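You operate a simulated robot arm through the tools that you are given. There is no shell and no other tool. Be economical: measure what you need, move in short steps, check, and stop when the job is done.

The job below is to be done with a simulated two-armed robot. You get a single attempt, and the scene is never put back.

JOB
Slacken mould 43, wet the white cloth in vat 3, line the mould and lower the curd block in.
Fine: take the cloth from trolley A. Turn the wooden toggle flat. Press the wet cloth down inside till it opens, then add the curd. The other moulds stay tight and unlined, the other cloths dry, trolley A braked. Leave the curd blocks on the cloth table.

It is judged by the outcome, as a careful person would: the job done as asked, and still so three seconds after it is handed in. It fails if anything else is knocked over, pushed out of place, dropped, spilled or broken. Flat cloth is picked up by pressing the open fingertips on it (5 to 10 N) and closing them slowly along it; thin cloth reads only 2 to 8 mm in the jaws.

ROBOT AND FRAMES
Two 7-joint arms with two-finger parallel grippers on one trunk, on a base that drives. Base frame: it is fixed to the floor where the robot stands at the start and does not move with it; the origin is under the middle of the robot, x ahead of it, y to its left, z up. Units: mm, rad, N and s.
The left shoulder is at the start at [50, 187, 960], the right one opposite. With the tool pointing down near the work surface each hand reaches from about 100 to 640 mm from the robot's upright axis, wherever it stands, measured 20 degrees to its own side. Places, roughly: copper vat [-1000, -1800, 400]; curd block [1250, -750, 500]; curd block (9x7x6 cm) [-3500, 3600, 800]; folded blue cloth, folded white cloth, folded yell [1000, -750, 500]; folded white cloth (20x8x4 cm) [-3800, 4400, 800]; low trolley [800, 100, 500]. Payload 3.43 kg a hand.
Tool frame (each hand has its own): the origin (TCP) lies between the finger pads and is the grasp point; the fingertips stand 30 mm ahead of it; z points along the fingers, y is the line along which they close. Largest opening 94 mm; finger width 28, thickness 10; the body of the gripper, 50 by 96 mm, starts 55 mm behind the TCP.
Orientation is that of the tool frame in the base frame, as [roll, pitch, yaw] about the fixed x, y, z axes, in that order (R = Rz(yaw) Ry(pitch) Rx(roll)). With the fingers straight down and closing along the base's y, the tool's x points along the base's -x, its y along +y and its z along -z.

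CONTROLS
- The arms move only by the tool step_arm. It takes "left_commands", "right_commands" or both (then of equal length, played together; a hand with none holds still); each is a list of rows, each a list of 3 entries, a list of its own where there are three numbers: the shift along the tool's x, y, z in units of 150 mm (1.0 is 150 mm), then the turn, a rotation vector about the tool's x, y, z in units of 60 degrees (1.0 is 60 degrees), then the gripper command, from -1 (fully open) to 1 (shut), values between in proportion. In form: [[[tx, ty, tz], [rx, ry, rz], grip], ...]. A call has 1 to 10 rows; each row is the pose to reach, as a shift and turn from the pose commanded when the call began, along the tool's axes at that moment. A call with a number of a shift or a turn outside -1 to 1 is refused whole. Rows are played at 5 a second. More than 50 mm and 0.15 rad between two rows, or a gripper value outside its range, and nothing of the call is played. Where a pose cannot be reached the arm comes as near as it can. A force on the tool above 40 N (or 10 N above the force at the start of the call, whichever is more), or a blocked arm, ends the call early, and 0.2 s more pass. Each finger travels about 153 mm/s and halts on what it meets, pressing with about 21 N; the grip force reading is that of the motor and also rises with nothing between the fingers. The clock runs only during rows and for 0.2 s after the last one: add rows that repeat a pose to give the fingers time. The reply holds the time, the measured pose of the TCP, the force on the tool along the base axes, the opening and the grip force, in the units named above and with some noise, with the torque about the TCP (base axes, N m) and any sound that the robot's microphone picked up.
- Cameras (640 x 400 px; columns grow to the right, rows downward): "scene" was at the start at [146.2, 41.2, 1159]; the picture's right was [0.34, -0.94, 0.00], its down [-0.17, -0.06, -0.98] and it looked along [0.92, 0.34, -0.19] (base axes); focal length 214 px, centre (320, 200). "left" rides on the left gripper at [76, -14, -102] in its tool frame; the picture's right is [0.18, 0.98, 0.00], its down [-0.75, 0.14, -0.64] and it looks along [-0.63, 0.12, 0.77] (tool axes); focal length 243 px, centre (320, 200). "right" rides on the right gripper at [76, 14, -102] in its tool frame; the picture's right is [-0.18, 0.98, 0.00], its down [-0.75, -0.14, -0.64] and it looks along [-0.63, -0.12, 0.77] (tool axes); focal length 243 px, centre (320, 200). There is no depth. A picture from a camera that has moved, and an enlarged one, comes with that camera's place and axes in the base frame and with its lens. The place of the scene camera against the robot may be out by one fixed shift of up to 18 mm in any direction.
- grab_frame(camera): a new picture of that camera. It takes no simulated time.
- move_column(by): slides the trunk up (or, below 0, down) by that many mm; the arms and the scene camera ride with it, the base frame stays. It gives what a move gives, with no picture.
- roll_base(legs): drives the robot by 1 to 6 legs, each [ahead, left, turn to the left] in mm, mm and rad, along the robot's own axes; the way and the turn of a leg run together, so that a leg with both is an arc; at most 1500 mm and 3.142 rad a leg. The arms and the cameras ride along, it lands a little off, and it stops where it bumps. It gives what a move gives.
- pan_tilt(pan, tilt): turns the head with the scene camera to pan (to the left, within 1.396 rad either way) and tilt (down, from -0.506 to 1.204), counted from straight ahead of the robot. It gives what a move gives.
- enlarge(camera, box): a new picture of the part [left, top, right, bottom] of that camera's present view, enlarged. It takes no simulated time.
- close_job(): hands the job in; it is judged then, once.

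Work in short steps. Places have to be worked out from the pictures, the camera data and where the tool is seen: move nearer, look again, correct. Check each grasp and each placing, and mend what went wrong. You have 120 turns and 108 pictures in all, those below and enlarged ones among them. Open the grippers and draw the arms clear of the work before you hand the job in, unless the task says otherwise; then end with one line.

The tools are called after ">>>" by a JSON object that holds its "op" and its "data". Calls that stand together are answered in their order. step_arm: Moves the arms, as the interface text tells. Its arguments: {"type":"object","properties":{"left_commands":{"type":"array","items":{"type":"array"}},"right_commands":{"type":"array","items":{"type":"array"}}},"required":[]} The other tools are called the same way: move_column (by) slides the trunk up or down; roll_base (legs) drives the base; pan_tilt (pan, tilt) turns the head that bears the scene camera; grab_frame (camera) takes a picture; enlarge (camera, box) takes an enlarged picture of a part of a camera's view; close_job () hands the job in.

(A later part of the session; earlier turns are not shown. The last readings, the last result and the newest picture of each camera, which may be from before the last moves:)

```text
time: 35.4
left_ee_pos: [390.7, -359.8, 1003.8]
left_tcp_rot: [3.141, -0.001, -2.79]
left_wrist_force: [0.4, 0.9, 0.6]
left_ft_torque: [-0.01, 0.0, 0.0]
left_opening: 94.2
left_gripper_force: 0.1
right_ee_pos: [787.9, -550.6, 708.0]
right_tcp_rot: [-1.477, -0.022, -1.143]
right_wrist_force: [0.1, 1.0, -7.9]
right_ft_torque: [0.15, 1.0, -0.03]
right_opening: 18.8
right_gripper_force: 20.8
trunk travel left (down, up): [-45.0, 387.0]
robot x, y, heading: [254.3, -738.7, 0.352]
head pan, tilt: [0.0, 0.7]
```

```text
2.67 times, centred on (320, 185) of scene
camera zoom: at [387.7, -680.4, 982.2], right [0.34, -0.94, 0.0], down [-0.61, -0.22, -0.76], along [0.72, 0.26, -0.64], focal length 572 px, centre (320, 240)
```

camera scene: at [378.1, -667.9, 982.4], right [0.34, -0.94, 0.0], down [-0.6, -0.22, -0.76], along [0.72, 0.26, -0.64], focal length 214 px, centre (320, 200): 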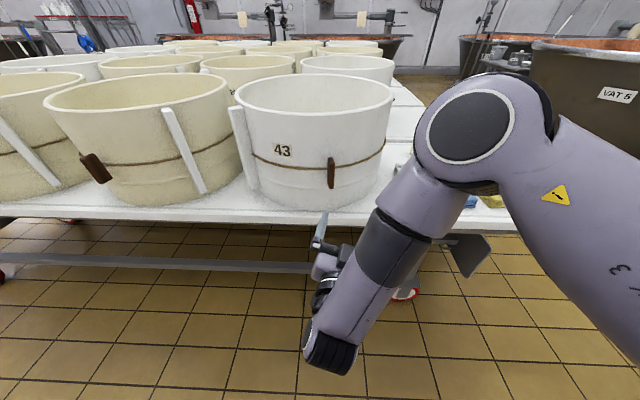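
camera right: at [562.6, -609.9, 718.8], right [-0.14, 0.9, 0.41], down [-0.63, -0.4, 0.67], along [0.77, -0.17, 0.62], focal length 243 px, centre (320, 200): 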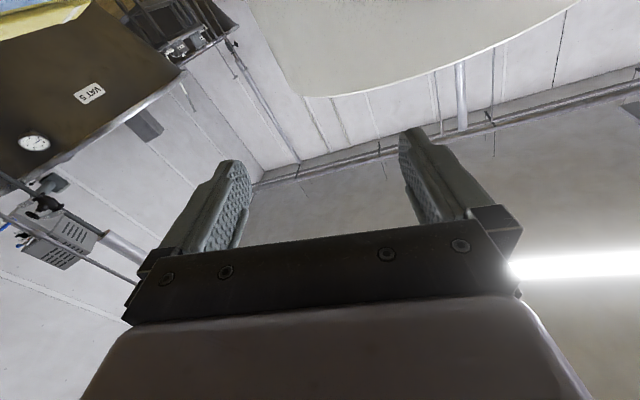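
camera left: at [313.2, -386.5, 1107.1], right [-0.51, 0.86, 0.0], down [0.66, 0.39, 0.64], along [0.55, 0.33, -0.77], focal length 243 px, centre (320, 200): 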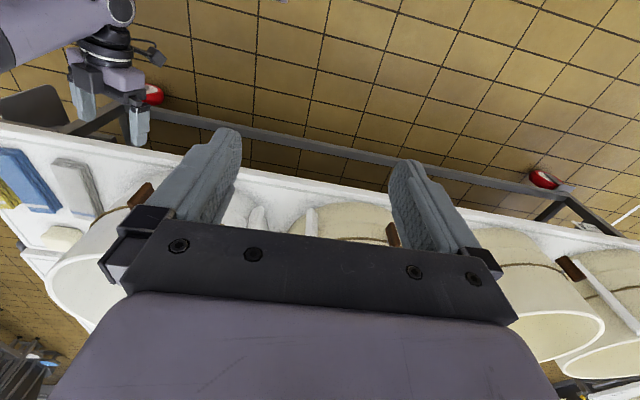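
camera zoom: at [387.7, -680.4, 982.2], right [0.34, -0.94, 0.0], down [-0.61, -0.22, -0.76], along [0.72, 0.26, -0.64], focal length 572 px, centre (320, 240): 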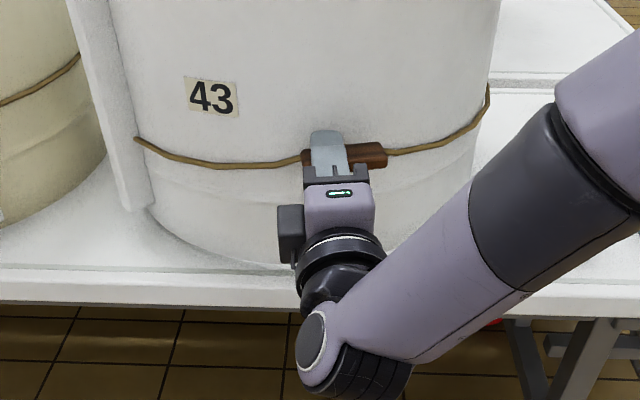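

Toggle is flat. Open and withdraw.

>>> {"op": "step_arm", "data": {"right_commands": [[[0, 0, 0], [0, 0, 0], -0.2], [[0, 0, 0], [0, 0, 0], -0.2], [[0, 0, -0.25], [0, 0, 0], -0.2], [[0, 0, -0.5], [0, 0, 0], -0.2], [[0, 0, -0.75], [0, 0, 0], -0.2], [[0, 0, -0.75], [0, 0, 0], -0.2]]}}

>>> {"op": "enlarge", "data": {"camera": "scene", "box": [230, 110, 410, 260]}}

```text
time: 37.0
left_ee_pos: [389.8, -360.6, 1004.4]
left_tcp_rot: [3.141, 0.001, -2.79]
left_wrist_force: [-0.2, -0.3, 0.5]
left_ft_torque: [0.0, 0.0, 0.04]
left_opening: 94.1
left_gripper_force: 0.0
right_ee_pos: [708.1, -613.6, 695.9]
right_tcp_rot: [-1.495, 0.007, -1.209]
right_wrist_force: [-0.5, 0.1, -0.7]
right_ft_torque: [0.03, -0.01, -0.02]
right_opening: 56.6
right_gripper_force: 0.1
trunk travel left (down, up): [-45.0, 387.0]
robot x, y, heading: [253.2, -740.1, 0.349]
head pan, tilt: [0.0, 0.7]
stopped in row 6 (right hand): the arm was blocked; the commanded pose is now the measured one
```

```text
2.67 times, centred on (320, 185) of scene
camera zoom: at [387.1, -680.6, 982.3], right [0.34, -0.94, 0.0], down [-0.6, -0.22, -0.76], along [0.72, 0.26, -0.64], focal length 572 px, centre (320, 240)
```

zoom: 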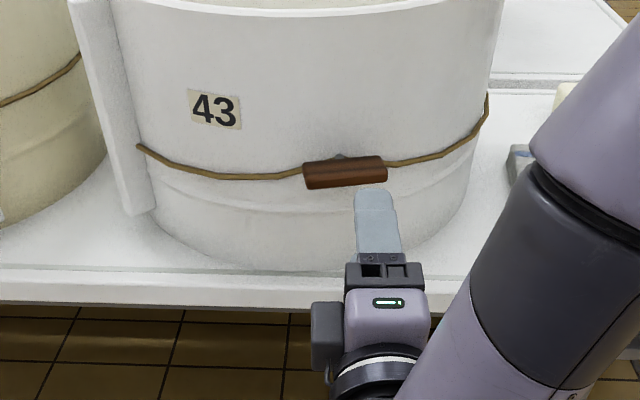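

The toggle is flat and the cord slack. I back the base off 200 mm for room, and raise the trunk.

>>> {"op": "roll_base", "data": {"legs": [[-200, 0, 0]]}}

>>> {"op": "move_column", "data": {"by": 150}}

>>> {"op": "step_arm", "data": {"right_commands": [[[0, 0, 0], [0, 0, 0.13], -1], [[0, 0, 0], [0, 0, 0.26], -1], [[0, 0, 0], [0, 0, 0.39], -1], [[0, 0, 0], [0, 0, 0.52], -1], [[0, 0, 0], [0, 0, 0.65], -1], [[0, 0, 0], [0, 0, 0.78], -1], [[0, 0, 0], [0, 0, 0.9], -1], [[0, 0, 0], [0, 0, 1.0], -1], [[0, 0, 0], [0, 0, 1.0], -1]]}}

```text
time: 38.6
left_ee_pos: [203.5, -427.2, 1004.0]
left_tcp_rot: [-3.141, -0.001, -2.794]
left_wrist_force: [-0.1, -1.0, 0.3]
left_ft_torque: [0.01, -0.01, 0.01]
left_opening: 93.9
left_gripper_force: 0.2
right_ee_pos: [521.1, -683.6, 696.4]
right_tcp_rot: [-1.496, 0.009, -1.211]
right_wrist_force: [-0.1, -0.3, -0.3]
right_ft_torque: [0.0, -0.02, 0.0]
right_opening: 56.1
right_gripper_force: 0.1
trunk travel left (down, up): [-45.0, 387.0]
robot x, y, heading: [62.7, -807.0, 0.345]
head pan, tilt: [0.0, 0.7]
```

```text
time: 40.4
left_ee_pos: [203.0, -428.3, 1153.8]
left_tcp_rot: [-3.142, 0.001, -2.793]
left_wrist_force: [-0.4, -0.3, -0.5]
left_ft_torque: [-0.03, -0.02, 0.02]
left_opening: 94.0
left_gripper_force: 0.0
right_ee_pos: [520.4, -684.8, 846.4]
right_tcp_rot: [-1.496, 0.008, -1.214]
right_wrist_force: [-0.8, 1.3, 0.6]
right_ft_torque: [0.0, -0.04, -0.01]
right_opening: 56.8
right_gripper_force: 0.0
trunk travel left (down, up): [-195.0, 237.0]
robot x, y, heading: [64.4, -810.4, 0.349]
head pan, tilt: [0.0, 0.7]
```

```text
time: 42.4
left_ee_pos: [202.1, -428.4, 1154.8]
left_tcp_rot: [3.141, 0.0, -2.793]
left_wrist_force: [-0.2, -1.0, 0.0]
left_ft_torque: [0.05, 0.02, -0.04]
left_opening: 93.7
left_gripper_force: 0.0
right_ee_pos: [518.8, -683.8, 846.5]
right_tcp_rot: [-1.42, 1.052, -1.082]
right_wrist_force: [-0.1, 0.6, 0.1]
right_ft_torque: [-0.03, 0.02, 0.02]
right_opening: 93.7
right_gripper_force: 0.0
trunk travel left (down, up): [-195.0, 237.0]
robot x, y, heading: [65.6, -804.4, 0.35]
head pan, tilt: [0.0, 0.7]
```

Continue: level the roll, then pitch the hand down.

>>> {"op": "step_arm", "data": {"right_commands": [[[0, 0, 0], [0, 0, 0.13], -1], [[0, 0, 0], [0, 0, 0.26], -1], [[0, 0, 0], [0, 0, 0.39], -1], [[0, 0, 0], [0, 0, 0.5], -1], [[0, 0, 0], [0, 0, 0.5], -1]]}}

>>> {"op": "step_arm", "data": {"right_commands": [[[0, 0, 0], [0, 0.125, 0], -1], [[0, 0, 0], [0, 0.25, 0], -1], [[0, 0, 0], [0, 0.375, 0], -1], [[0, 0, 0], [0, 0.5, 0], -1], [[0, 0, 0], [0, 0.625, 0], -1], [[0, 0, 0], [0, 0.75, 0], -1], [[0, 0, 0], [0, 0.875, 0], -1], [[0, 0, 0], [0, 1.0, 0], -1], [[0, 0, 0], [0, 1.0, 0], -1]]}}

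>>> {"op": "step_arm", "data": {"right_commands": [[[0, 0, 0], [0, 0.125, 0], -1], [[0, 0, 0], [0, 0.25, 0], -1], [[0, 0, 0], [0, 0.375, 0], -1], [[0, 0, 0], [0, 0.5, 0], -1], [[0, 0, 0], [0, 0.5, 0], -1]]}}

```text
time: 43.6
left_ee_pos: [202.0, -429.2, 1154.3]
left_tcp_rot: [3.141, -0.002, -2.794]
left_wrist_force: [-0.5, 0.3, 0.5]
left_ft_torque: [-0.01, 0.03, 0.0]
left_opening: 94.0
left_gripper_force: 0.0
right_ee_pos: [520.5, -684.9, 846.8]
right_tcp_rot: [0.13, 1.495, 0.487]
right_wrist_force: [-0.1, 1.1, -1.3]
right_ft_torque: [0.03, 0.01, 0.0]
right_opening: 93.9
right_gripper_force: 0.0
trunk travel left (down, up): [-195.0, 237.0]
robot x, y, heading: [66.1, -809.5, 0.349]
head pan, tilt: [0.0, 0.7]
```

```text
time: 45.6
left_ee_pos: [202.7, -429.2, 1154.5]
left_tcp_rot: [-3.141, 0.0, -2.795]
left_wrist_force: [0.8, 0.7, 0.7]
left_ft_torque: [-0.02, 0.05, -0.04]
left_opening: 94.0
left_gripper_force: 0.1
right_ee_pos: [520.9, -684.5, 846.4]
right_tcp_rot: [3.131, 0.597, -2.789]
right_wrist_force: [-0.4, -0.8, 0.1]
right_ft_torque: [0.0, 0.0, -0.01]
right_opening: 94.1
right_gripper_force: 0.0
trunk travel left (down, up): [-195.0, 237.0]
robot x, y, heading: [62.9, -807.1, 0.347]
head pan, tilt: [0.0, 0.7]
```

```text
time: 46.8
left_ee_pos: [203.0, -429.6, 1154.4]
left_tcp_rot: [3.142, 0.0, -2.794]
left_wrist_force: [-0.5, 0.1, 0.3]
left_ft_torque: [0.04, 0.01, 0.03]
left_opening: 94.1
left_gripper_force: 0.0
right_ee_pos: [517.9, -683.5, 846.6]
right_tcp_rot: [3.132, 0.073, -2.782]
right_wrist_force: [0.2, -0.1, -0.3]
right_ft_torque: [-0.02, -0.02, -0.03]
right_opening: 94.2
right_gripper_force: 0.0
trunk travel left (down, up): [-195.0, 237.0]
robot x, y, heading: [65.6, -806.5, 0.344]
head pan, tilt: [0.0, 0.7]
```

Hand points down again. I put it higher, back and right so it clears mould 43, then drive up to the cloth (estimated [991,-748,588]).

>>> {"op": "step_arm", "data": {"right_commands": [[[0.1, -0.2, -0.15], [0, 0, 0], -1], [[0.2, -0.4, -0.3], [0, 0, 0], -1], [[0.3, -0.6, -0.45], [0, 0.03, 0], -1], [[0.4, -0.8, -0.6], [0, 0.07, 0], -1], [[0.5, -0.9, -0.75], [0, 0.07, 0], -1], [[0.5, -0.9, -0.75], [0, 0.07, 0], -1]]}}

>>> {"op": "roll_base", "data": {"legs": [[0, -90, 0], [340, 0, 0]]}}

>>> {"op": "pan_tilt", "data": {"pan": -0.25, "tilt": 0.9}}

>>> {"op": "grab_frame", "data": {"camera": "scene"}}

>>> {"op": "grab_frame", "data": {"camera": "right"}}

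```text
time: 48.2
left_ee_pos: [203.0, -429.1, 1153.3]
left_tcp_rot: [3.141, 0.001, -2.794]
left_wrist_force: [-0.3, -0.3, 0.1]
left_ft_torque: [0.0, -0.04, -0.01]
left_opening: 94.1
left_gripper_force: 0.1
right_ee_pos: [490.0, -838.5, 949.3]
right_tcp_rot: [3.133, 0.001, -2.785]
right_wrist_force: [0.0, 1.0, -0.5]
right_ft_torque: [0.01, 0.02, 0.03]
right_opening: 94.1
right_gripper_force: 0.1
trunk travel left (down, up): [-195.0, 237.0]
robot x, y, heading: [61.5, -805.2, 0.349]
head pan, tilt: [0.0, 0.7]
```

```text
time: 51.1
left_ee_pos: [548.8, -398.2, 1154.0]
left_tcp_rot: [-3.141, 0.0, -2.794]
left_wrist_force: [0.0, 0.9, -0.1]
left_ft_torque: [0.02, -0.03, -0.03]
left_opening: 93.9
left_gripper_force: 0.1
right_ee_pos: [836.9, -808.9, 949.7]
right_tcp_rot: [3.133, 0.001, -2.785]
right_wrist_force: [0.4, -0.3, -0.1]
right_ft_torque: [-0.01, 0.0, -0.03]
right_opening: 94.0
right_gripper_force: 0.1
trunk travel left (down, up): [-195.0, 237.0]
robot x, y, heading: [411.3, -773.4, 0.347]
head pan, tilt: [0.0, 0.7]
```

```text
time: 51.9
left_ee_pos: [549.3, -397.7, 1154.5]
left_tcp_rot: [-3.141, -0.001, -2.793]
left_wrist_force: [0.3, -0.9, -0.4]
left_ft_torque: [0.05, -0.03, -0.02]
left_opening: 94.1
left_gripper_force: 0.0
right_ee_pos: [836.1, -808.6, 951.1]
right_tcp_rot: [3.132, 0.001, -2.785]
right_wrist_force: [0.1, -0.8, -0.4]
right_ft_torque: [0.02, -0.05, 0.02]
right_opening: 93.9
right_gripper_force: 0.0
trunk travel left (down, up): [-195.0, 237.0]
robot x, y, heading: [409.5, -775.2, 0.349]
head pan, tilt: [-0.25, 0.901]
```

```text
74 pictures are left
camera scene: at [540.2, -741.0, 1116.2], right [0.1, -1.0, 0.0], down [-0.78, -0.08, -0.62], along [0.62, 0.06, -0.78], focal length 214 px, centre (320, 200)
```

scene: 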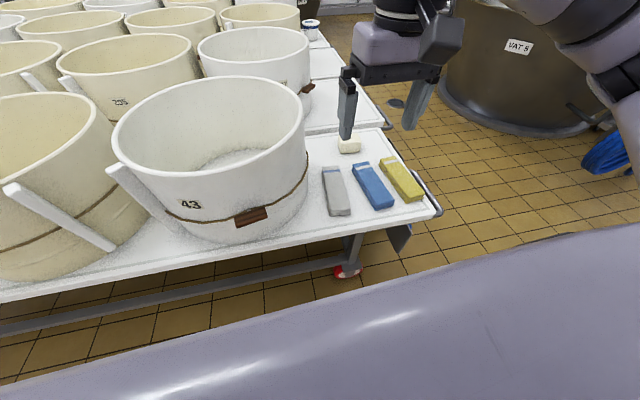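

```text
73 pictures are left
camera right: at [761.3, -822.6, 1052.3], right [-0.17, 0.98, 0.01], down [0.76, 0.13, 0.64], along [0.63, 0.12, -0.77], focal length 243 px, centre (320, 200)
```

right: 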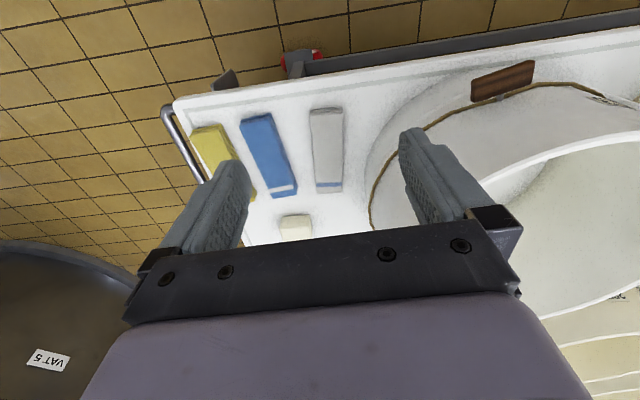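

The cloth's centre is ~[1000,-756,588]; mould 43's wall is ~75 mm from it, so I aim a little front of centre with fingers part-closed. First go above it.

>>> {"op": "step_arm", "data": {"right_commands": [[[-0.25, 0, 0.1], [0, 0, 0], -0.1], [[-0.5, -0.01, 0.2], [0, 0, 0], -0.1], [[-0.75, -0.02, 0.35], [0, 0, 0], -0.1], [[-0.94, -0.03, 0.55], [0, 0, 0], -0.1], [[-0.94, -0.03, 0.8], [0, 0, 0], -0.1], [[-0.94, -0.03, 1.0], [0, 0, 0], -0.1], [[-0.94, -0.03, 1.0], [0, 0, 0], -0.1]]}}

>>> {"op": "step_arm", "data": {"right_commands": [[[0, 0, 0.25], [0, 0, 0], -0.1], [[0, 0, 0.5], [0, 0, 0], -0.1], [[0, 0, 0.75], [0, 0, 0], -0.1], [[0, 0, 0.85], [0, 0, 0], -0.1], [[0, 0, 0.85], [0, 0, 0], -0.1]]}}

>>> {"op": "grab_frame", "data": {"camera": "right"}}

>>> {"op": "grab_frame", "data": {"camera": "scene"}}

```text
time: 53.5
left_ee_pos: [548.3, -398.4, 1154.3]
left_tcp_rot: [3.141, 0.001, -2.795]
left_wrist_force: [0.2, 0.2, 0.0]
left_ft_torque: [0.01, 0.0, 0.0]
left_opening: 94.1
left_gripper_force: 0.1
right_ee_pos: [968.7, -762.4, 798.6]
right_tcp_rot: [3.136, 0.002, -2.785]
right_wrist_force: [0.3, 0.0, -0.1]
right_ft_torque: [0.02, 0.0, 0.03]
right_opening: 51.5
right_gripper_force: 0.1
trunk travel left (down, up): [-195.0, 237.0]
robot x, y, heading: [412.9, -774.1, 0.348]
head pan, tilt: [-0.25, 0.901]
```

```text
time: 54.6
left_ee_pos: [549.2, -398.4, 1154.0]
left_tcp_rot: [-3.141, 0.001, -2.793]
left_wrist_force: [0.5, -0.6, 0.5]
left_ft_torque: [0.0, 0.0, 0.0]
left_opening: 93.8
left_gripper_force: 0.1
right_ee_pos: [969.3, -761.5, 672.1]
right_tcp_rot: [3.136, 0.0, -2.784]
right_wrist_force: [-0.2, 0.4, -0.3]
right_ft_torque: [0.02, -0.01, -0.01]
right_opening: 51.6
right_gripper_force: 0.0
trunk travel left (down, up): [-195.0, 237.0]
robot x, y, heading: [406.9, -777.6, 0.35]
head pan, tilt: [-0.25, 0.901]
```

```text
72 pictures are left
camera right: at [895.3, -776.0, 774.3], right [-0.17, 0.98, 0.01], down [0.76, 0.13, 0.64], along [0.63, 0.12, -0.77], focal length 243 px, centre (320, 200)
```

right: 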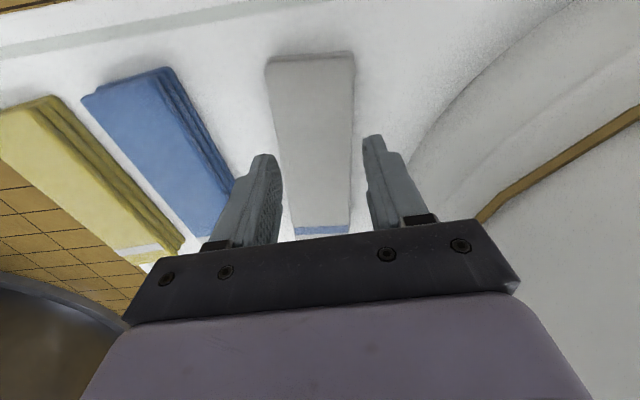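

```text
71 pictures are left
camera scene: at [540.2, -741.1, 1116.2], right [0.1, -1.0, 0.0], down [-0.78, -0.08, -0.62], along [0.62, 0.06, -0.78], focal length 214 px, centre (320, 200)
```

scene: 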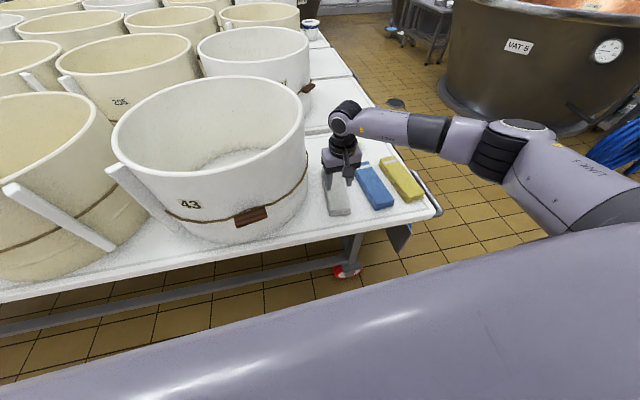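

Laterally centred; go 30 mm forward and down to just above the cloth.

>>> {"op": "step_arm", "data": {"right_commands": [[[-0.2, 0.0, 0.1], [0, 0, 0], -0.1], [[-0.2, 0.0, 0.2], [0, 0, 0], -0.1], [[-0.2, 0.0, 0.3], [0, 0, 0], -0.1], [[-0.2, 0.0, 0.33], [0, 0, 0], -0.1]]}}

>>> {"op": "step_arm", "data": {"right_commands": [[[0, 0.0, 0.02], [0, 0, 0], -0.1], [[0, 0.0, 0.04], [0, 0, 0], -0.1], [[0, 0.0, 0.04], [0, 0, 0], -0.1]]}}

```text
time: 55.6
left_ee_pos: [547.7, -399.1, 1154.0]
left_tcp_rot: [3.142, -0.001, -2.793]
left_wrist_force: [-0.4, -0.6, 0.8]
left_ft_torque: [0.01, 0.01, 0.0]
left_opening: 93.9
left_gripper_force: 0.0
right_ee_pos: [998.1, -751.2, 622.8]
right_tcp_rot: [3.133, 0.003, -2.785]
right_wrist_force: [-1.0, 0.1, 0.4]
right_ft_torque: [-0.01, -0.01, 0.02]
right_opening: 51.5
right_gripper_force: 0.0
trunk travel left (down, up): [-195.0, 237.0]
robot x, y, heading: [407.2, -777.3, 0.345]
head pan, tilt: [-0.25, 0.901]
```

```text
time: 56.5
left_ee_pos: [548.6, -398.8, 1154.4]
left_tcp_rot: [3.142, 0.0, -2.793]
left_wrist_force: [-0.1, 0.1, 0.1]
left_ft_torque: [0.0, 0.0, 0.01]
left_opening: 94.1
left_gripper_force: 0.1
right_ee_pos: [997.9, -752.5, 616.3]
right_tcp_rot: [3.134, 0.003, -2.783]
right_wrist_force: [0.6, 0.8, 0.0]
right_ft_torque: [0.04, -0.01, 0.02]
right_opening: 51.8
right_gripper_force: 0.0
trunk travel left (down, up): [-195.0, 237.0]
robot x, y, heading: [410.0, -777.9, 0.344]
head pan, tilt: [-0.25, 0.901]
```

No contact yet; lower in small steps.

>>> {"op": "step_arm", "data": {"right_commands": [[[0, 0.0, 0.02], [0, 0, 0], -0.1], [[0, 0.0, 0.04], [0, 0, 0], -0.1], [[0, 0.0, 0.04], [0, 0, 0], -0.1]]}}

>>> {"op": "step_arm", "data": {"right_commands": [[[0, 0.0, 0.02], [0, 0, 0], -0.1], [[0, 0.0, 0.04], [0, 0, 0], -0.1], [[0, 0.0, 0.04], [0, 0, 0], -0.1]]}}

```text
time: 57.2
left_ee_pos: [548.6, -398.9, 1153.5]
left_tcp_rot: [-3.141, -0.001, -2.794]
left_wrist_force: [0.0, 0.3, -0.4]
left_ft_torque: [-0.03, 0.02, -0.01]
left_opening: 94.0
left_gripper_force: 0.0
right_ee_pos: [997.6, -749.5, 611.4]
right_tcp_rot: [3.135, 0.004, -2.784]
right_wrist_force: [0.0, -1.1, 4.3]
right_ft_torque: [-0.2, 0.04, -0.04]
right_opening: 51.9
right_gripper_force: 0.2
trunk travel left (down, up): [-195.0, 237.0]
robot x, y, heading: [409.9, -779.5, 0.347]
head pan, tilt: [-0.25, 0.901]
```

```text
time: 58.2
left_ee_pos: [547.0, -398.9, 1155.0]
left_tcp_rot: [3.14, 0.001, -2.793]
left_wrist_force: [-0.3, -0.2, -0.5]
left_ft_torque: [0.0, -0.03, 0.04]
left_opening: 93.9
left_gripper_force: 0.1
right_ee_pos: [999.6, -751.3, 612.5]
right_tcp_rot: [3.133, 0.01, -2.784]
right_wrist_force: [-6.0, -3.3, 17.5]
right_ft_torque: [-0.68, 0.19, -0.19]
right_opening: 52.6
right_gripper_force: 0.6
trunk travel left (down, up): [-195.0, 237.0]
robot x, y, heading: [411.1, -776.3, 0.352]
head pan, tilt: [-0.25, 0.901]
stopped in row 3 (right hand): the force on the tool passed its limit (the readings are from after the stop); the commanded pose is now the measured one
```

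Contact at about 612. Settle pressure at 5–10 N.

>>> {"op": "step_arm", "data": {"right_commands": [[[0, 0.0, 0.01], [0, 0, 0], -0.1], [[0, 0.0, 0.01], [0, 0, 0], -0.1]]}}

```text
time: 58.8
left_ee_pos: [545.5, -400.2, 1155.5]
left_tcp_rot: [-3.141, 0.004, -2.795]
left_wrist_force: [-0.7, 0.8, 0.0]
left_ft_torque: [-0.02, -0.02, 0.02]
left_opening: 93.9
left_gripper_force: 0.0
right_ee_pos: [998.3, -750.4, 611.4]
right_tcp_rot: [3.133, 0.011, -2.785]
right_wrist_force: [-6.5, -4.8, 34.2]
right_ft_torque: [-1.25, 0.22, -0.18]
right_opening: 52.5
right_gripper_force: 0.3
trunk travel left (down, up): [-195.0, 237.0]
robot x, y, heading: [412.3, -779.4, 0.345]
head pan, tilt: [-0.25, 0.901]
```

Too hard (34 N). Back up 2.3 mm.

>>> {"op": "step_arm", "data": {"right_commands": [[[0, 0.0, -0.01], [0, 0, 0], -0.1], [[0, 0.0, -0.015], [0, 0, 0], -0.1], [[0, 0.0, -0.015], [0, 0, 0], -0.1]]}}

```text
time: 59.6
left_ee_pos: [546.2, -399.5, 1153.5]
left_tcp_rot: [-3.141, 0.002, -2.795]
left_wrist_force: [0.8, 0.1, 0.0]
left_ft_torque: [-0.03, 0.02, 0.0]
left_opening: 93.9
left_gripper_force: 0.1
right_ee_pos: [999.9, -751.1, 611.7]
right_tcp_rot: [3.132, 0.01, -2.783]
right_wrist_force: [-1.2, 0.0, 23.5]
right_ft_torque: [-0.81, 0.06, -0.05]
right_opening: 52.5
right_gripper_force: 0.5
trunk travel left (down, up): [-195.0, 237.0]
robot x, y, heading: [410.3, -772.0, 0.351]
head pan, tilt: [-0.25, 0.901]
```

Another ~3 mm up.

>>> {"op": "step_arm", "data": {"right_commands": [[[0, 0.0, -0.01], [0, 0, 0], -0.1], [[0, 0.0, -0.02], [0, 0, 0], -0.1], [[0, 0.0, -0.02], [0, 0, 0], -0.1]]}}

```text
time: 60.4
left_ee_pos: [548.1, -396.8, 1153.9]
left_tcp_rot: [-3.141, 0.0, -2.794]
left_wrist_force: [-0.2, -0.2, -0.4]
left_ft_torque: [0.01, 0.01, 0.0]
left_opening: 94.1
left_gripper_force: 0.1
right_ee_pos: [998.4, -749.0, 612.3]
right_tcp_rot: [3.134, 0.005, -2.785]
right_wrist_force: [4.9, 1.4, 6.7]
right_ft_torque: [-0.2, -0.12, 0.15]
right_opening: 52.0
right_gripper_force: 0.0
trunk travel left (down, up): [-195.0, 237.0]
robot x, y, heading: [410.9, -776.8, 0.352]
head pan, tilt: [-0.25, 0.901]
```

6.7 N: right. Close slowly.

>>> {"op": "step_arm", "data": {"right_commands": [[[0, 0, 0], [0, 0, 0], 0.0], [[0, 0, 0], [0, 0, 0], 0.1], [[0, 0, 0], [0, 0, 0], 0.2], [[0, 0, 0], [0, 0, 0], 0.3], [[0, 0, 0], [0, 0, 0], 0.42], [[0, 0, 0], [0, 0, 0], 0.54], [[0, 0, 0], [0, 0, 0], 0.66], [[0, 0, 0], [0, 0, 0], 0.78], [[0, 0, 0], [0, 0, 0], 0.9], [[0, 0, 0], [0, 0, 0], 1.0]]}}

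>>> {"op": "step_arm", "data": {"right_commands": [[[0, 0, 0], [0, 0, 0], 1.0], [[0, 0, 0], [0, 0, 0], 1.0], [[0, 0, -0.1], [0, 0, 0], 1.0], [[0, 0, -0.2], [0, 0, 0], 1.0], [[0, 0, -0.3], [0, 0, 0], 1.0], [[0, 0, -0.3], [0, 0, 0], 1.0]]}}

>>> {"op": "grab_frame", "data": {"camera": "right"}}

```text
time: 62.6
left_ee_pos: [548.5, -398.8, 1154.0]
left_tcp_rot: [-3.141, 0.0, -2.793]
left_wrist_force: [-0.3, -0.3, 0.3]
left_ft_torque: [0.01, 0.03, 0.0]
left_opening: 94.1
left_gripper_force: 0.1
right_ee_pos: [999.3, -750.2, 613.3]
right_tcp_rot: [3.133, 0.005, -2.783]
right_wrist_force: [0.2, -0.6, -1.0]
right_ft_torque: [0.02, 0.02, 0.03]
right_opening: 0.0
right_gripper_force: 20.7
trunk travel left (down, up): [-195.0, 237.0]
robot x, y, heading: [411.7, -778.3, 0.346]
head pan, tilt: [-0.25, 0.901]
```

```text
time: 64.0
left_ee_pos: [548.9, -398.6, 1153.8]
left_tcp_rot: [3.141, 0.001, -2.794]
left_wrist_force: [-0.4, -0.3, 0.4]
left_ft_torque: [-0.04, 0.0, 0.01]
left_opening: 94.0
left_gripper_force: 0.1
right_ee_pos: [998.5, -751.5, 658.3]
right_tcp_rot: [3.134, 0.004, -2.784]
right_wrist_force: [0.0, 0.8, -0.2]
right_ft_torque: [0.01, -0.01, -0.01]
right_opening: 0.0
right_gripper_force: 20.8
trunk travel left (down, up): [-195.0, 237.0]
robot x, y, heading: [407.9, -779.0, 0.347]
head pan, tilt: [-0.25, 0.901]
```

```text
70 pictures are left
camera right: at [923.6, -764.1, 760.0], right [-0.17, 0.99, 0.01], down [0.75, 0.12, 0.64], along [0.63, 0.12, -0.76], focal length 243 px, centre (320, 200)
```

right: 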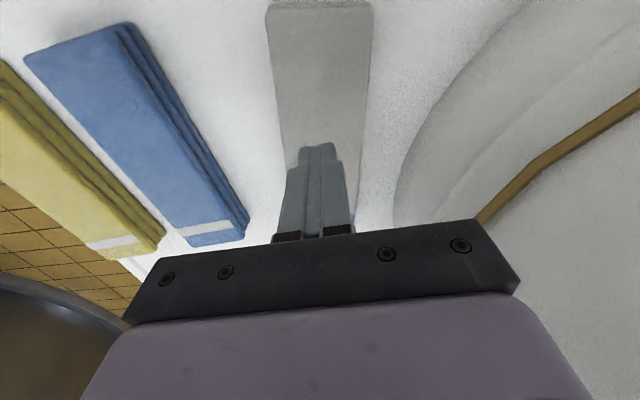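

The pinch slipped off with pressure gone. I try again: press ~10 N and close slower, checking the pressure midway.

>>> {"op": "step_arm", "data": {"right_commands": [[[0, 0, 0], [0, 0, 0], 0.1], [[0, 0, 0.1], [0, 0, 0], 0.1], [[0, 0, 0.2], [0, 0, 0], 0.1], [[0, 0, 0.28], [0, 0, 0], 0.1], [[0, 0, 0.3], [0, 0, 0], 0.1], [[0, 0, 0.31], [0, 0, 0], 0.1], [[0, 0, 0.31], [0, 0, 0], 0.1]]}}

```text
time: 65.6
left_ee_pos: [547.2, -398.3, 1154.3]
left_tcp_rot: [3.141, 0.001, -2.794]
left_wrist_force: [-0.5, 0.5, -0.6]
left_ft_torque: [0.0, 0.0, -0.02]
left_opening: 93.9
left_gripper_force: 0.1
right_ee_pos: [998.3, -750.4, 612.4]
right_tcp_rot: [3.134, 0.004, -2.785]
right_wrist_force: [-2.1, -0.5, 5.2]
right_ft_torque: [-0.14, 0.04, -0.06]
right_opening: 42.1
right_gripper_force: 0.2
trunk travel left (down, up): [-195.0, 237.0]
robot x, y, heading: [408.4, -778.5, 0.347]
head pan, tilt: [-0.25, 0.901]
```

5 N; press slightly more and close with a slight downward follow, half-way.

>>> {"op": "step_arm", "data": {"right_commands": [[[0, 0, 0.006], [0, 0, 0], 0.1], [[0, 0, 0.006], [0, 0, 0], 0.15], [[0, 0, 0.006], [0, 0, 0], 0.2], [[0, 0, 0.006], [0, 0, 0], 0.25], [[0, 0, 0.006], [0, 0, 0], 0.3], [[0, 0, 0.006], [0, 0, 0], 0.35], [[0, 0, 0.006], [0, 0, 0], 0.4]]}}

```text
time: 67.2
left_ee_pos: [546.1, -399.2, 1154.7]
left_tcp_rot: [3.141, 0.0, -2.796]
left_wrist_force: [0.7, -0.2, 0.2]
left_ft_torque: [-0.01, 0.02, -0.02]
left_opening: 93.8
left_gripper_force: 0.1
right_ee_pos: [999.4, -751.3, 611.9]
right_tcp_rot: [3.131, 0.007, -2.783]
right_wrist_force: [5.0, -5.9, 13.9]
right_ft_torque: [-0.46, -0.03, 0.1]
right_opening: 31.8
right_gripper_force: 3.2
trunk travel left (down, up): [-195.0, 237.0]
robot x, y, heading: [410.4, -778.4, 0.347]
head pan, tilt: [-0.25, 0.901]
```

Force 14 N with the fingers dragging on the cloth. Ease a touch and continue closing slowly.

>>> {"op": "step_arm", "data": {"right_commands": [[[0, 0, -0.004], [0, 0, 0], 0.45], [[0, 0, -0.004], [0, 0, 0], 0.5], [[0, 0, -0.004], [0, 0, 0], 0.55], [[0, 0, -0.004], [0, 0, 0], 0.6], [[0, 0, -0.004], [0, 0, 0], 0.65], [[0, 0, -0.004], [0, 0, 0], 0.7]]}}

```text
time: 68.6
left_ee_pos: [547.9, -399.1, 1154.5]
left_tcp_rot: [3.141, 0.003, -2.794]
left_wrist_force: [-0.2, 1.1, -1.2]
left_ft_torque: [-0.02, -0.01, -0.03]
left_opening: 94.0
left_gripper_force: 0.1
right_ee_pos: [998.5, -751.2, 612.1]
right_tcp_rot: [3.135, 0.006, -2.783]
right_wrist_force: [1.9, -7.5, 15.8]
right_ft_torque: [-0.48, 0.0, 0.09]
right_opening: 18.6
right_gripper_force: 3.9
trunk travel left (down, up): [-195.0, 237.0]
robot x, y, heading: [407.5, -777.1, 0.348]
head pan, tilt: [-0.25, 0.901]
```

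Still pressing at ~16 N; ease slightly and finish closing.

>>> {"op": "step_arm", "data": {"right_commands": [[[0, 0, -0.008], [0, 0, 0], 0.75], [[0, 0, -0.01], [0, 0, 0], 0.8], [[0, 0, -0.01], [0, 0, 0], 0.85], [[0, 0, -0.01], [0, 0, 0], 0.9], [[0, 0, -0.01], [0, 0, 0], 0.95], [[0, 0, -0.01], [0, 0, 0], 1.0], [[0, 0, -0.01], [0, 0, 0], 1.0]]}}

```text
time: 70.2
left_ee_pos: [548.3, -397.7, 1154.6]
left_tcp_rot: [3.139, -0.001, -2.793]
left_wrist_force: [-0.1, -0.3, 0.5]
left_ft_torque: [-0.01, 0.03, 0.0]
left_opening: 93.9
left_gripper_force: 0.0
right_ee_pos: [998.5, -750.3, 612.9]
right_tcp_rot: [3.133, 0.007, -2.783]
right_wrist_force: [0.3, -0.3, 0.1]
right_ft_torque: [0.01, 0.04, -0.04]
right_opening: 0.1
right_gripper_force: 20.5
trunk travel left (down, up): [-195.0, 237.0]
robot x, y, heading: [409.8, -778.8, 0.347]
head pan, tilt: [-0.25, 0.901]
```

Lost at the end when I eased. Third try: start ~7 N and keep the height fixed through the whole slow closing.

>>> {"op": "step_arm", "data": {"right_commands": [[[0, 0, -0.05], [0, 0, 0], 0.2], [[0, 0, -0.05], [0, 0, 0], 0.2], [[0, 0, 0.0], [0, 0, 0], 0.2], [[0, 0, 0.007], [0, 0, 0], 0.2], [[0, 0, 0.007], [0, 0, 0], 0.2], [[0, 0, 0.007], [0, 0, 0], 0.2]]}}

```text
time: 71.6
left_ee_pos: [547.6, -398.6, 1154.2]
left_tcp_rot: [-3.141, -0.001, -2.796]
left_wrist_force: [0.9, -0.3, 0.1]
left_ft_torque: [-0.02, 0.01, 0.01]
left_opening: 93.9
left_gripper_force: 0.0
right_ee_pos: [999.6, -751.2, 612.0]
right_tcp_rot: [3.131, 0.003, -2.782]
right_wrist_force: [0.3, 0.3, 3.5]
right_ft_torque: [-0.06, -0.02, -0.01]
right_opening: 37.7
right_gripper_force: 0.1
trunk travel left (down, up): [-195.0, 237.0]
robot x, y, heading: [410.7, -779.5, 0.344]
head pan, tilt: [-0.25, 0.901]
```

>>> {"op": "step_arm", "data": {"right_commands": [[[0, 0, 0.005], [0, 0, 0], 0.24], [[0, 0, 0.005], [0, 0, 0], 0.28], [[0, 0, 0.005], [0, 0, 0], 0.32], [[0, 0, 0.005], [0, 0, 0], 0.36], [[0, 0, 0.005], [0, 0, 0], 0.4], [[0, 0, 0.005], [0, 0, 0], 0.44], [[0, 0, 0.005], [0, 0, 0], 0.48], [[0, 0, 0.005], [0, 0, 0], 0.52], [[0, 0, 0.005], [0, 0, 0], 0.56], [[0, 0, 0.005], [0, 0, 0], 0.6]]}}

>>> {"op": "step_arm", "data": {"right_commands": [[[0, 0, 0.0], [0, 0, 0], 0.64], [[0, 0, 0.0], [0, 0, 0], 0.68], [[0, 0, 0.0], [0, 0, 0], 0.72], [[0, 0, 0.0], [0, 0, 0], 0.76], [[0, 0, 0.0], [0, 0, 0], 0.8], [[0, 0, 0.0], [0, 0, 0], 0.84], [[0, 0, 0.0], [0, 0, 0], 0.88], [[0, 0, 0.0], [0, 0, 0], 0.92], [[0, 0, 0.0], [0, 0, 0], 0.96], [[0, 0, 0.0], [0, 0, 0], 1.0]]}}

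```text
time: 73.8
left_ee_pos: [547.7, -398.7, 1153.6]
left_tcp_rot: [-3.142, 0.002, -2.794]
left_wrist_force: [-0.5, -0.3, -0.3]
left_ft_torque: [-0.01, 0.01, -0.03]
left_opening: 94.1
left_gripper_force: 0.1
right_ee_pos: [998.9, -750.0, 612.5]
right_tcp_rot: [3.136, 0.007, -2.786]
right_wrist_force: [3.8, -4.9, 15.3]
right_ft_torque: [-0.27, -0.1, 0.0]
right_opening: 23.5
right_gripper_force: 3.4
trunk travel left (down, up): [-195.0, 237.0]
robot x, y, heading: [409.4, -775.3, 0.35]
head pan, tilt: [-0.25, 0.901]
```

```text
time: 76.0
left_ee_pos: [547.9, -399.8, 1153.4]
left_tcp_rot: [-3.141, 0.001, -2.797]
left_wrist_force: [-0.3, -1.0, 0.6]
left_ft_torque: [0.04, -0.02, 0.01]
left_opening: 94.1
left_gripper_force: 0.1
right_ee_pos: [999.4, -750.6, 610.9]
right_tcp_rot: [3.133, 0.006, -2.783]
right_wrist_force: [1.2, -4.3, 17.0]
right_ft_torque: [-0.2, 0.14, -0.02]
right_opening: 0.1
right_gripper_force: 20.8
trunk travel left (down, up): [-195.0, 237.0]
robot x, y, heading: [406.1, -776.8, 0.348]
head pan, tilt: [-0.25, 0.901]
```

The folded stack's top won't pinch. It is only ~65–80 mm wide, so I'll straddle it: raise, open, align yaw with the cloth and look.

>>> {"op": "step_arm", "data": {"right_commands": [[[0, 0, -0.15], [0, 0, 0], 0.6], [[0, 0, -0.3], [0, 0, 0.04], 0], [[0, -0.03, -0.35], [0, 0, 0.08], -1], [[0, -0.05, -0.35], [0, 0, 0.12], -1], [[0, -0.05, -0.35], [0, 0, 0.12], -1]]}}

>>> {"op": "grab_frame", "data": {"camera": "right"}}

```text
time: 77.2
left_ee_pos: [547.7, -398.3, 1153.9]
left_tcp_rot: [-3.14, 0.0, -2.795]
left_wrist_force: [-0.2, 0.2, 0.2]
left_ft_torque: [0.02, 0.04, 0.03]
left_opening: 94.0
left_gripper_force: 0.1
right_ee_pos: [1002.5, -757.7, 663.8]
right_tcp_rot: [3.134, 0.002, -2.911]
right_wrist_force: [-0.2, -0.1, 0.2]
right_ft_torque: [0.0, 0.0, -0.01]
right_opening: 93.9
right_gripper_force: 0.0
trunk travel left (down, up): [-195.0, 237.0]
robot x, y, heading: [410.6, -774.5, 0.346]
head pan, tilt: [-0.25, 0.901]
```

```text
69 pictures are left
camera right: at [926.0, -761.7, 764.9], right [-0.05, 1.0, 0.01], down [0.76, 0.03, 0.64], along [0.64, 0.04, -0.77], focal length 243 px, centre (320, 200)
```

right: 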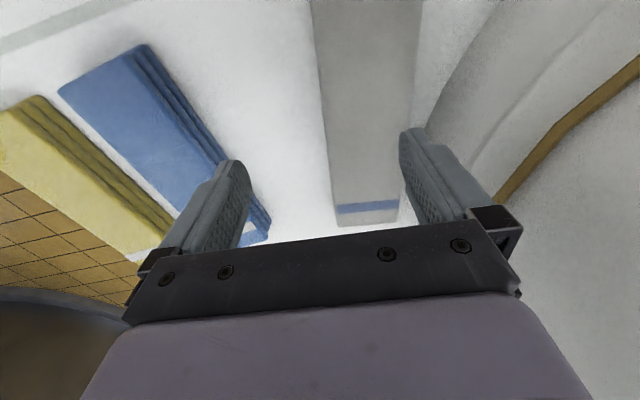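

The stack has shifted ~35 mm left from the dragging; it's now centred about y=-722 near x=975, ~62–70 mm wide, gap to the mould ~35 mm. I re-align over it.

>>> {"op": "step_arm", "data": {"right_commands": [[[0.06, 0.13, 0], [0, 0, 0.02], -1], [[0.127, 0.263, 0], [0, 0, 0.037], -1], [[0.127, 0.263, 0], [0, 0, 0.037], -1]]}}

>>> {"op": "grab_frame", "data": {"camera": "right"}}

>>> {"op": "enlarge", "data": {"camera": "scene", "box": [260, 90, 440, 240]}}

```text
time: 78.0
left_ee_pos: [548.5, -398.2, 1154.9]
left_tcp_rot: [3.141, 0.0, -2.794]
left_wrist_force: [-0.3, 0.7, 0.2]
left_ft_torque: [0.01, 0.03, 0.02]
left_opening: 93.9
left_gripper_force: 0.0
right_ee_pos: [973.7, -724.5, 661.6]
right_tcp_rot: [3.132, 0.003, -2.95]
right_wrist_force: [-0.2, -0.1, 0.4]
right_ft_torque: [0.03, -0.02, -0.04]
right_opening: 93.9
right_gripper_force: 0.0
trunk travel left (down, up): [-195.0, 237.0]
robot x, y, heading: [411.9, -778.0, 0.35]
head pan, tilt: [-0.25, 0.901]
```

```text
68 pictures are left
camera right: at [897.6, -724.6, 764.7], right [-0.01, 1.0, 0.01], down [0.77, 0.0, 0.64], along [0.64, 0.01, -0.77], focal length 243 px, centre (320, 200)
```

right: 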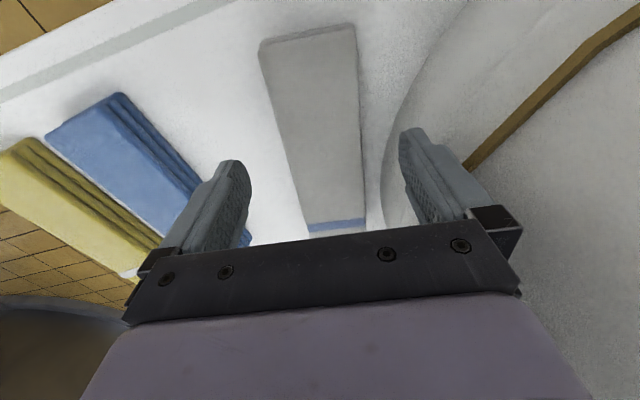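

```text
2.67 times, centred on (350, 165) of scene
camera zoom: at [540.1, -741.2, 1116.2], right [0.1, -1.0, 0.0], down [-0.78, -0.08, -0.62], along [0.62, 0.06, -0.78], focal length 572 px, centre (240, 293)
```

zoom: 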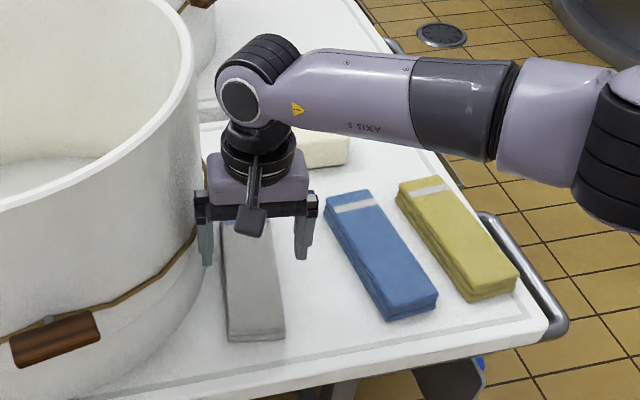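

Nearly aligned. I shift slightly back, open to ~84 mm, and descend straddling the stack.

>>> {"op": "step_arm", "data": {"right_commands": [[[0.12, 0.027, 0], [0, 0, 0.02], -0.78], [[0.12, 0.027, 0.12], [0, 0, 0.02], -0.78], [[0.12, 0.027, 0.24], [0, 0, 0.02], -0.78], [[0.12, 0.027, 0.34], [0, 0, 0.02], -0.78], [[0.12, 0.027, 0.34], [0, 0, 0.02], -0.78]]}}

>>> {"op": "grab_frame", "data": {"camera": "right"}}

```text
time: 79.2
left_ee_pos: [548.0, -399.9, 1154.1]
left_tcp_rot: [3.141, 0.0, -2.794]
left_wrist_force: [-0.9, -0.5, 0.2]
left_ft_torque: [0.0, -0.02, 0.0]
left_opening: 94.2
left_gripper_force: 0.0
right_ee_pos: [955.1, -722.9, 612.4]
right_tcp_rot: [3.133, 0.003, -2.97]
right_wrist_force: [-0.5, 0.0, 0.1]
right_ft_torque: [0.03, -0.01, 0.03]
right_opening: 83.8
right_gripper_force: 0.1
trunk travel left (down, up): [-195.0, 237.0]
robot x, y, heading: [408.6, -775.2, 0.348]
head pan, tilt: [-0.25, 0.901]
```

```text
66 pictures are left
camera right: at [878.8, -721.7, 714.9], right [0.01, 1.0, 0.01], down [0.77, -0.02, 0.64], along [0.64, 0.0, -0.77], focal length 243 px, centre (320, 200)
```

right: 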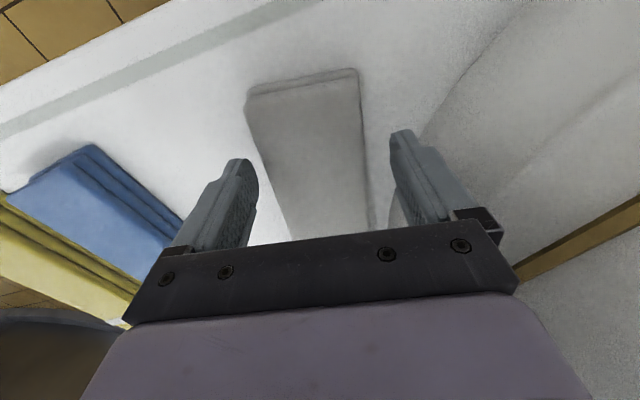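

Cloth lies between the fingers. Lower 24 mm and close.

>>> {"op": "step_arm", "data": {"right_commands": [[[0, -0.02, 0.08], [0, 0, 0], -0.78], [[0, -0.02, 0.16], [0, 0, 0], -0.78], [[0, -0.02, 0.16], [0, 0, 0], -0.6], [[0, -0.02, 0.16], [0, 0, 0], -0.45], [[0, -0.02, 0.16], [0, 0, 0], -0.3], [[0, -0.02, 0.16], [0, 0, 0], -0.1], [[0, -0.02, 0.16], [0, 0, 0], 0.1], [[0, -0.02, 0.16], [0, 0, 0], 0.1]]}}

>>> {"op": "grab_frame", "data": {"camera": "right"}}

```text
time: 81.0
left_ee_pos: [547.4, -398.8, 1153.4]
left_tcp_rot: [3.14, -0.002, -2.795]
left_wrist_force: [-0.1, -0.3, -0.5]
left_ft_torque: [-0.01, -0.01, 0.02]
left_opening: 94.3
left_gripper_force: 0.1
right_ee_pos: [956.8, -726.2, 589.2]
right_tcp_rot: [3.133, 0.003, -2.968]
right_wrist_force: [1.5, 0.1, -0.1]
right_ft_torque: [-0.03, 0.12, -0.04]
right_opening: 69.7
right_gripper_force: 20.7
trunk travel left (down, up): [-195.0, 237.0]
robot x, y, heading: [413.2, -776.6, 0.349]
head pan, tilt: [-0.25, 0.901]
```

```text
65 pictures are left
camera right: at [879.7, -726.3, 691.3], right [0.01, 1.0, 0.01], down [0.77, -0.02, 0.64], along [0.64, 0.0, -0.77], focal length 243 px, centre (320, 200)
```

right: 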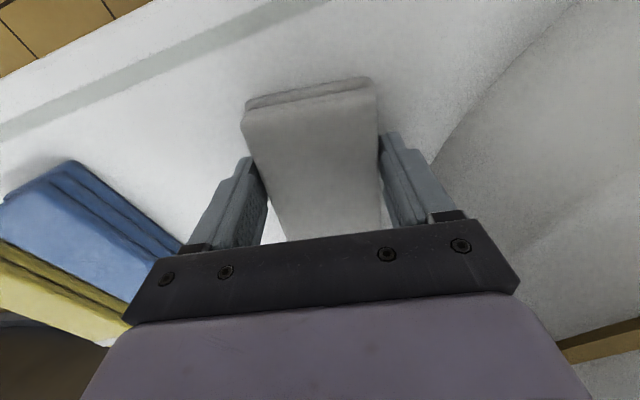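

Gripped whole stack firmly (69.7 mm). Lift, drifting slightly right away from the mould.

>>> {"op": "step_arm", "data": {"right_commands": [[[0, -0.02, -0.1], [0, 0, 0], 0.2], [[0, -0.06, -0.2], [0, 0, 0], 0.2], [[0, -0.1, -0.35], [0, 0, 0], 0.2], [[0, -0.1, -0.5], [0, 0, 0], 0.2], [[0, -0.1, -0.65], [0, 0, 0], 0.2], [[0, -0.1, -0.8], [0, 0, 0], 0.2], [[0, -0.1, -1.0], [0, 0, 0], 0.2], [[0, -0.1, -1.0], [0, 0, 0], 0.2]]}}

>>> {"op": "grab_frame", "data": {"camera": "scene"}}

```text
time: 82.8
left_ee_pos: [548.4, -398.9, 1153.9]
left_tcp_rot: [3.14, 0.0, -2.793]
left_wrist_force: [-0.3, 0.1, -0.4]
left_ft_torque: [0.01, 0.02, 0.06]
left_opening: 93.8
left_gripper_force: 0.1
right_ee_pos: [959.4, -741.9, 737.5]
right_tcp_rot: [3.133, 0.004, -2.967]
right_wrist_force: [-0.6, 0.1, -1.7]
right_ft_torque: [-0.04, 0.11, -0.01]
right_opening: 69.8
right_gripper_force: 21.0
trunk travel left (down, up): [-195.0, 237.0]
robot x, y, heading: [405.7, -773.6, 0.344]
head pan, tilt: [-0.25, 0.901]
```

```text
64 pictures are left
camera scene: at [540.2, -741.2, 1116.1], right [0.1, -1.0, 0.0], down [-0.78, -0.08, -0.62], along [0.62, 0.06, -0.78], focal length 214 px, centre (320, 200)
```

scene: 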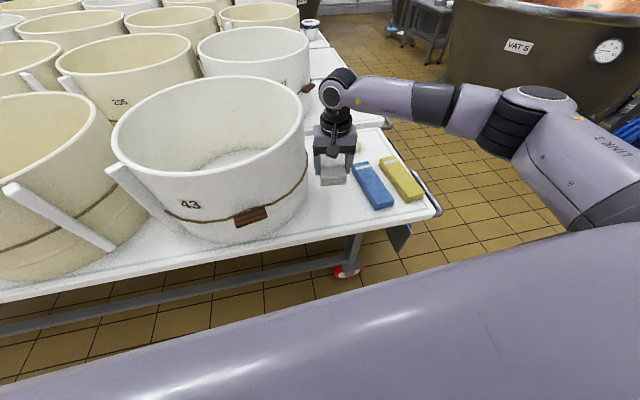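

Lifted cleanly. I raise it and draw it in before driving to the whey vat.

>>> {"op": "step_arm", "data": {"right_commands": [[[0, 0, -0.25], [0, 0, 0], 0.2], [[0, 0, -0.5], [0, 0, 0], 0.2], [[0.2, 0, -0.7], [0, 0, 0], 0.2], [[0.4, 0, -0.9], [0, 0, 0], 0.2], [[0.6, 0, -1.0], [0, 0, 0], 0.2], [[0.8, 0, -1.0], [0, 0, 0], 0.2], [[1.0, 0, -1.0], [0, 0, 0], 0.2], [[1.0, 0, -1.0], [0, 0, 0], 0.2]]}}

>>> {"op": "move_column", "data": {"by": 100}}

>>> {"op": "roll_base", "data": {"legs": [[-350, 0, 0]]}}

>>> {"op": "pan_tilt", "data": {"pan": 1.396, "tilt": 0.3}}

>>> {"op": "grab_frame", "data": {"camera": "scene"}}

>>> {"op": "grab_frame", "data": {"camera": "right"}}

```text
time: 84.6
left_ee_pos: [548.0, -398.8, 1153.7]
left_tcp_rot: [-3.142, -0.001, -2.794]
left_wrist_force: [-0.3, 0.2, 0.9]
left_ft_torque: [0.0, -0.01, 0.04]
left_opening: 93.9
left_gripper_force: 0.0
right_ee_pos: [808.7, -772.7, 887.8]
right_tcp_rot: [3.132, 0.003, -2.97]
right_wrist_force: [0.1, 0.0, -2.0]
right_ft_torque: [-0.04, 0.1, 0.0]
right_opening: 69.4
right_gripper_force: 20.8
trunk travel left (down, up): [-195.0, 237.0]
robot x, y, heading: [411.2, -778.3, 0.349]
head pan, tilt: [-0.25, 0.901]
```

```text
time: 85.9
left_ee_pos: [547.7, -399.2, 1254.0]
left_tcp_rot: [3.141, 0.001, -2.794]
left_wrist_force: [0.6, 0.1, -0.1]
left_ft_torque: [0.03, 0.01, -0.03]
left_opening: 93.9
left_gripper_force: 0.1
right_ee_pos: [809.6, -772.1, 986.5]
right_tcp_rot: [3.132, 0.003, -2.968]
right_wrist_force: [0.2, -0.1, -2.5]
right_ft_torque: [0.01, 0.15, -0.05]
right_opening: 69.8
right_gripper_force: 20.9
trunk travel left (down, up): [-295.0, 137.0]
robot x, y, heading: [407.3, -774.6, 0.348]
head pan, tilt: [-0.25, 0.901]
```

```text
time: 88.1
left_ee_pos: [222.7, -516.2, 1253.3]
left_tcp_rot: [-3.141, -0.001, -2.792]
left_wrist_force: [0.3, 0.0, -0.5]
left_ft_torque: [-0.01, -0.03, 0.01]
left_opening: 94.1
left_gripper_force: 0.0
right_ee_pos: [483.7, -888.7, 987.2]
right_tcp_rot: [3.133, 0.003, -2.967]
right_wrist_force: [-0.8, -0.4, -1.7]
right_ft_torque: [-0.04, 0.12, 0.01]
right_opening: 69.8
right_gripper_force: 21.0
trunk travel left (down, up): [-295.0, 137.0]
robot x, y, heading: [88.9, -895.4, 0.347]
head pan, tilt: [-0.25, 0.901]
```

```text
time: 89.8
left_ee_pos: [224.1, -516.3, 1253.0]
left_tcp_rot: [3.141, 0.002, -2.793]
left_wrist_force: [0.6, 0.3, 0.0]
left_ft_torque: [0.0, -0.02, 0.01]
left_opening: 93.9
left_gripper_force: 0.0
right_ee_pos: [486.2, -887.2, 987.3]
right_tcp_rot: [3.132, 0.002, -2.967]
right_wrist_force: [0.0, 0.1, -3.2]
right_ft_torque: [-0.02, 0.11, 0.02]
right_opening: 69.8
right_gripper_force: 21.1
trunk travel left (down, up): [-295.0, 137.0]
robot x, y, heading: [85.9, -895.2, 0.346]
head pan, tilt: [1.396, 0.3]
```

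```text
63 pictures are left
camera scene: at [125.0, -773.8, 1268.4], right [0.98, 0.17, 0.0], down [0.05, -0.29, -0.96], along [-0.17, 0.94, -0.3], focal length 214 px, centre (320, 200)
```

scene: 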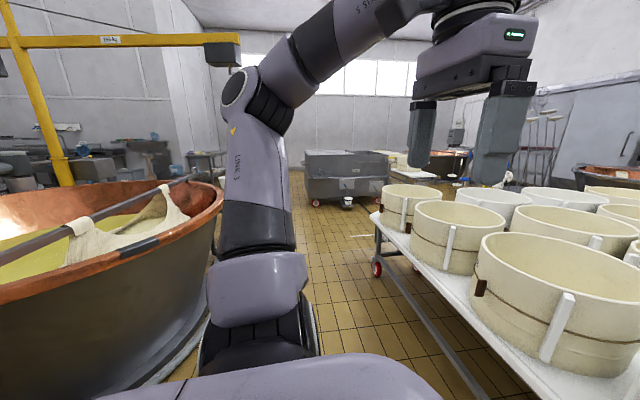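

```text
62 pictures are left
camera right: at [408.7, -887.2, 1089.7], right [0.01, 1.0, 0.01], down [0.77, -0.01, 0.64], along [0.64, 0.0, -0.77], focal length 243 px, centre (320, 200)
```

right: 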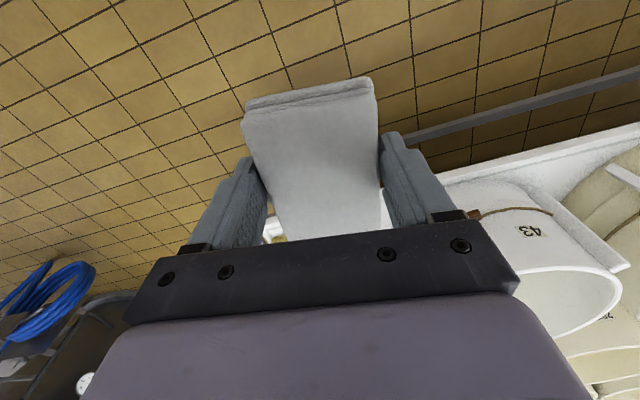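

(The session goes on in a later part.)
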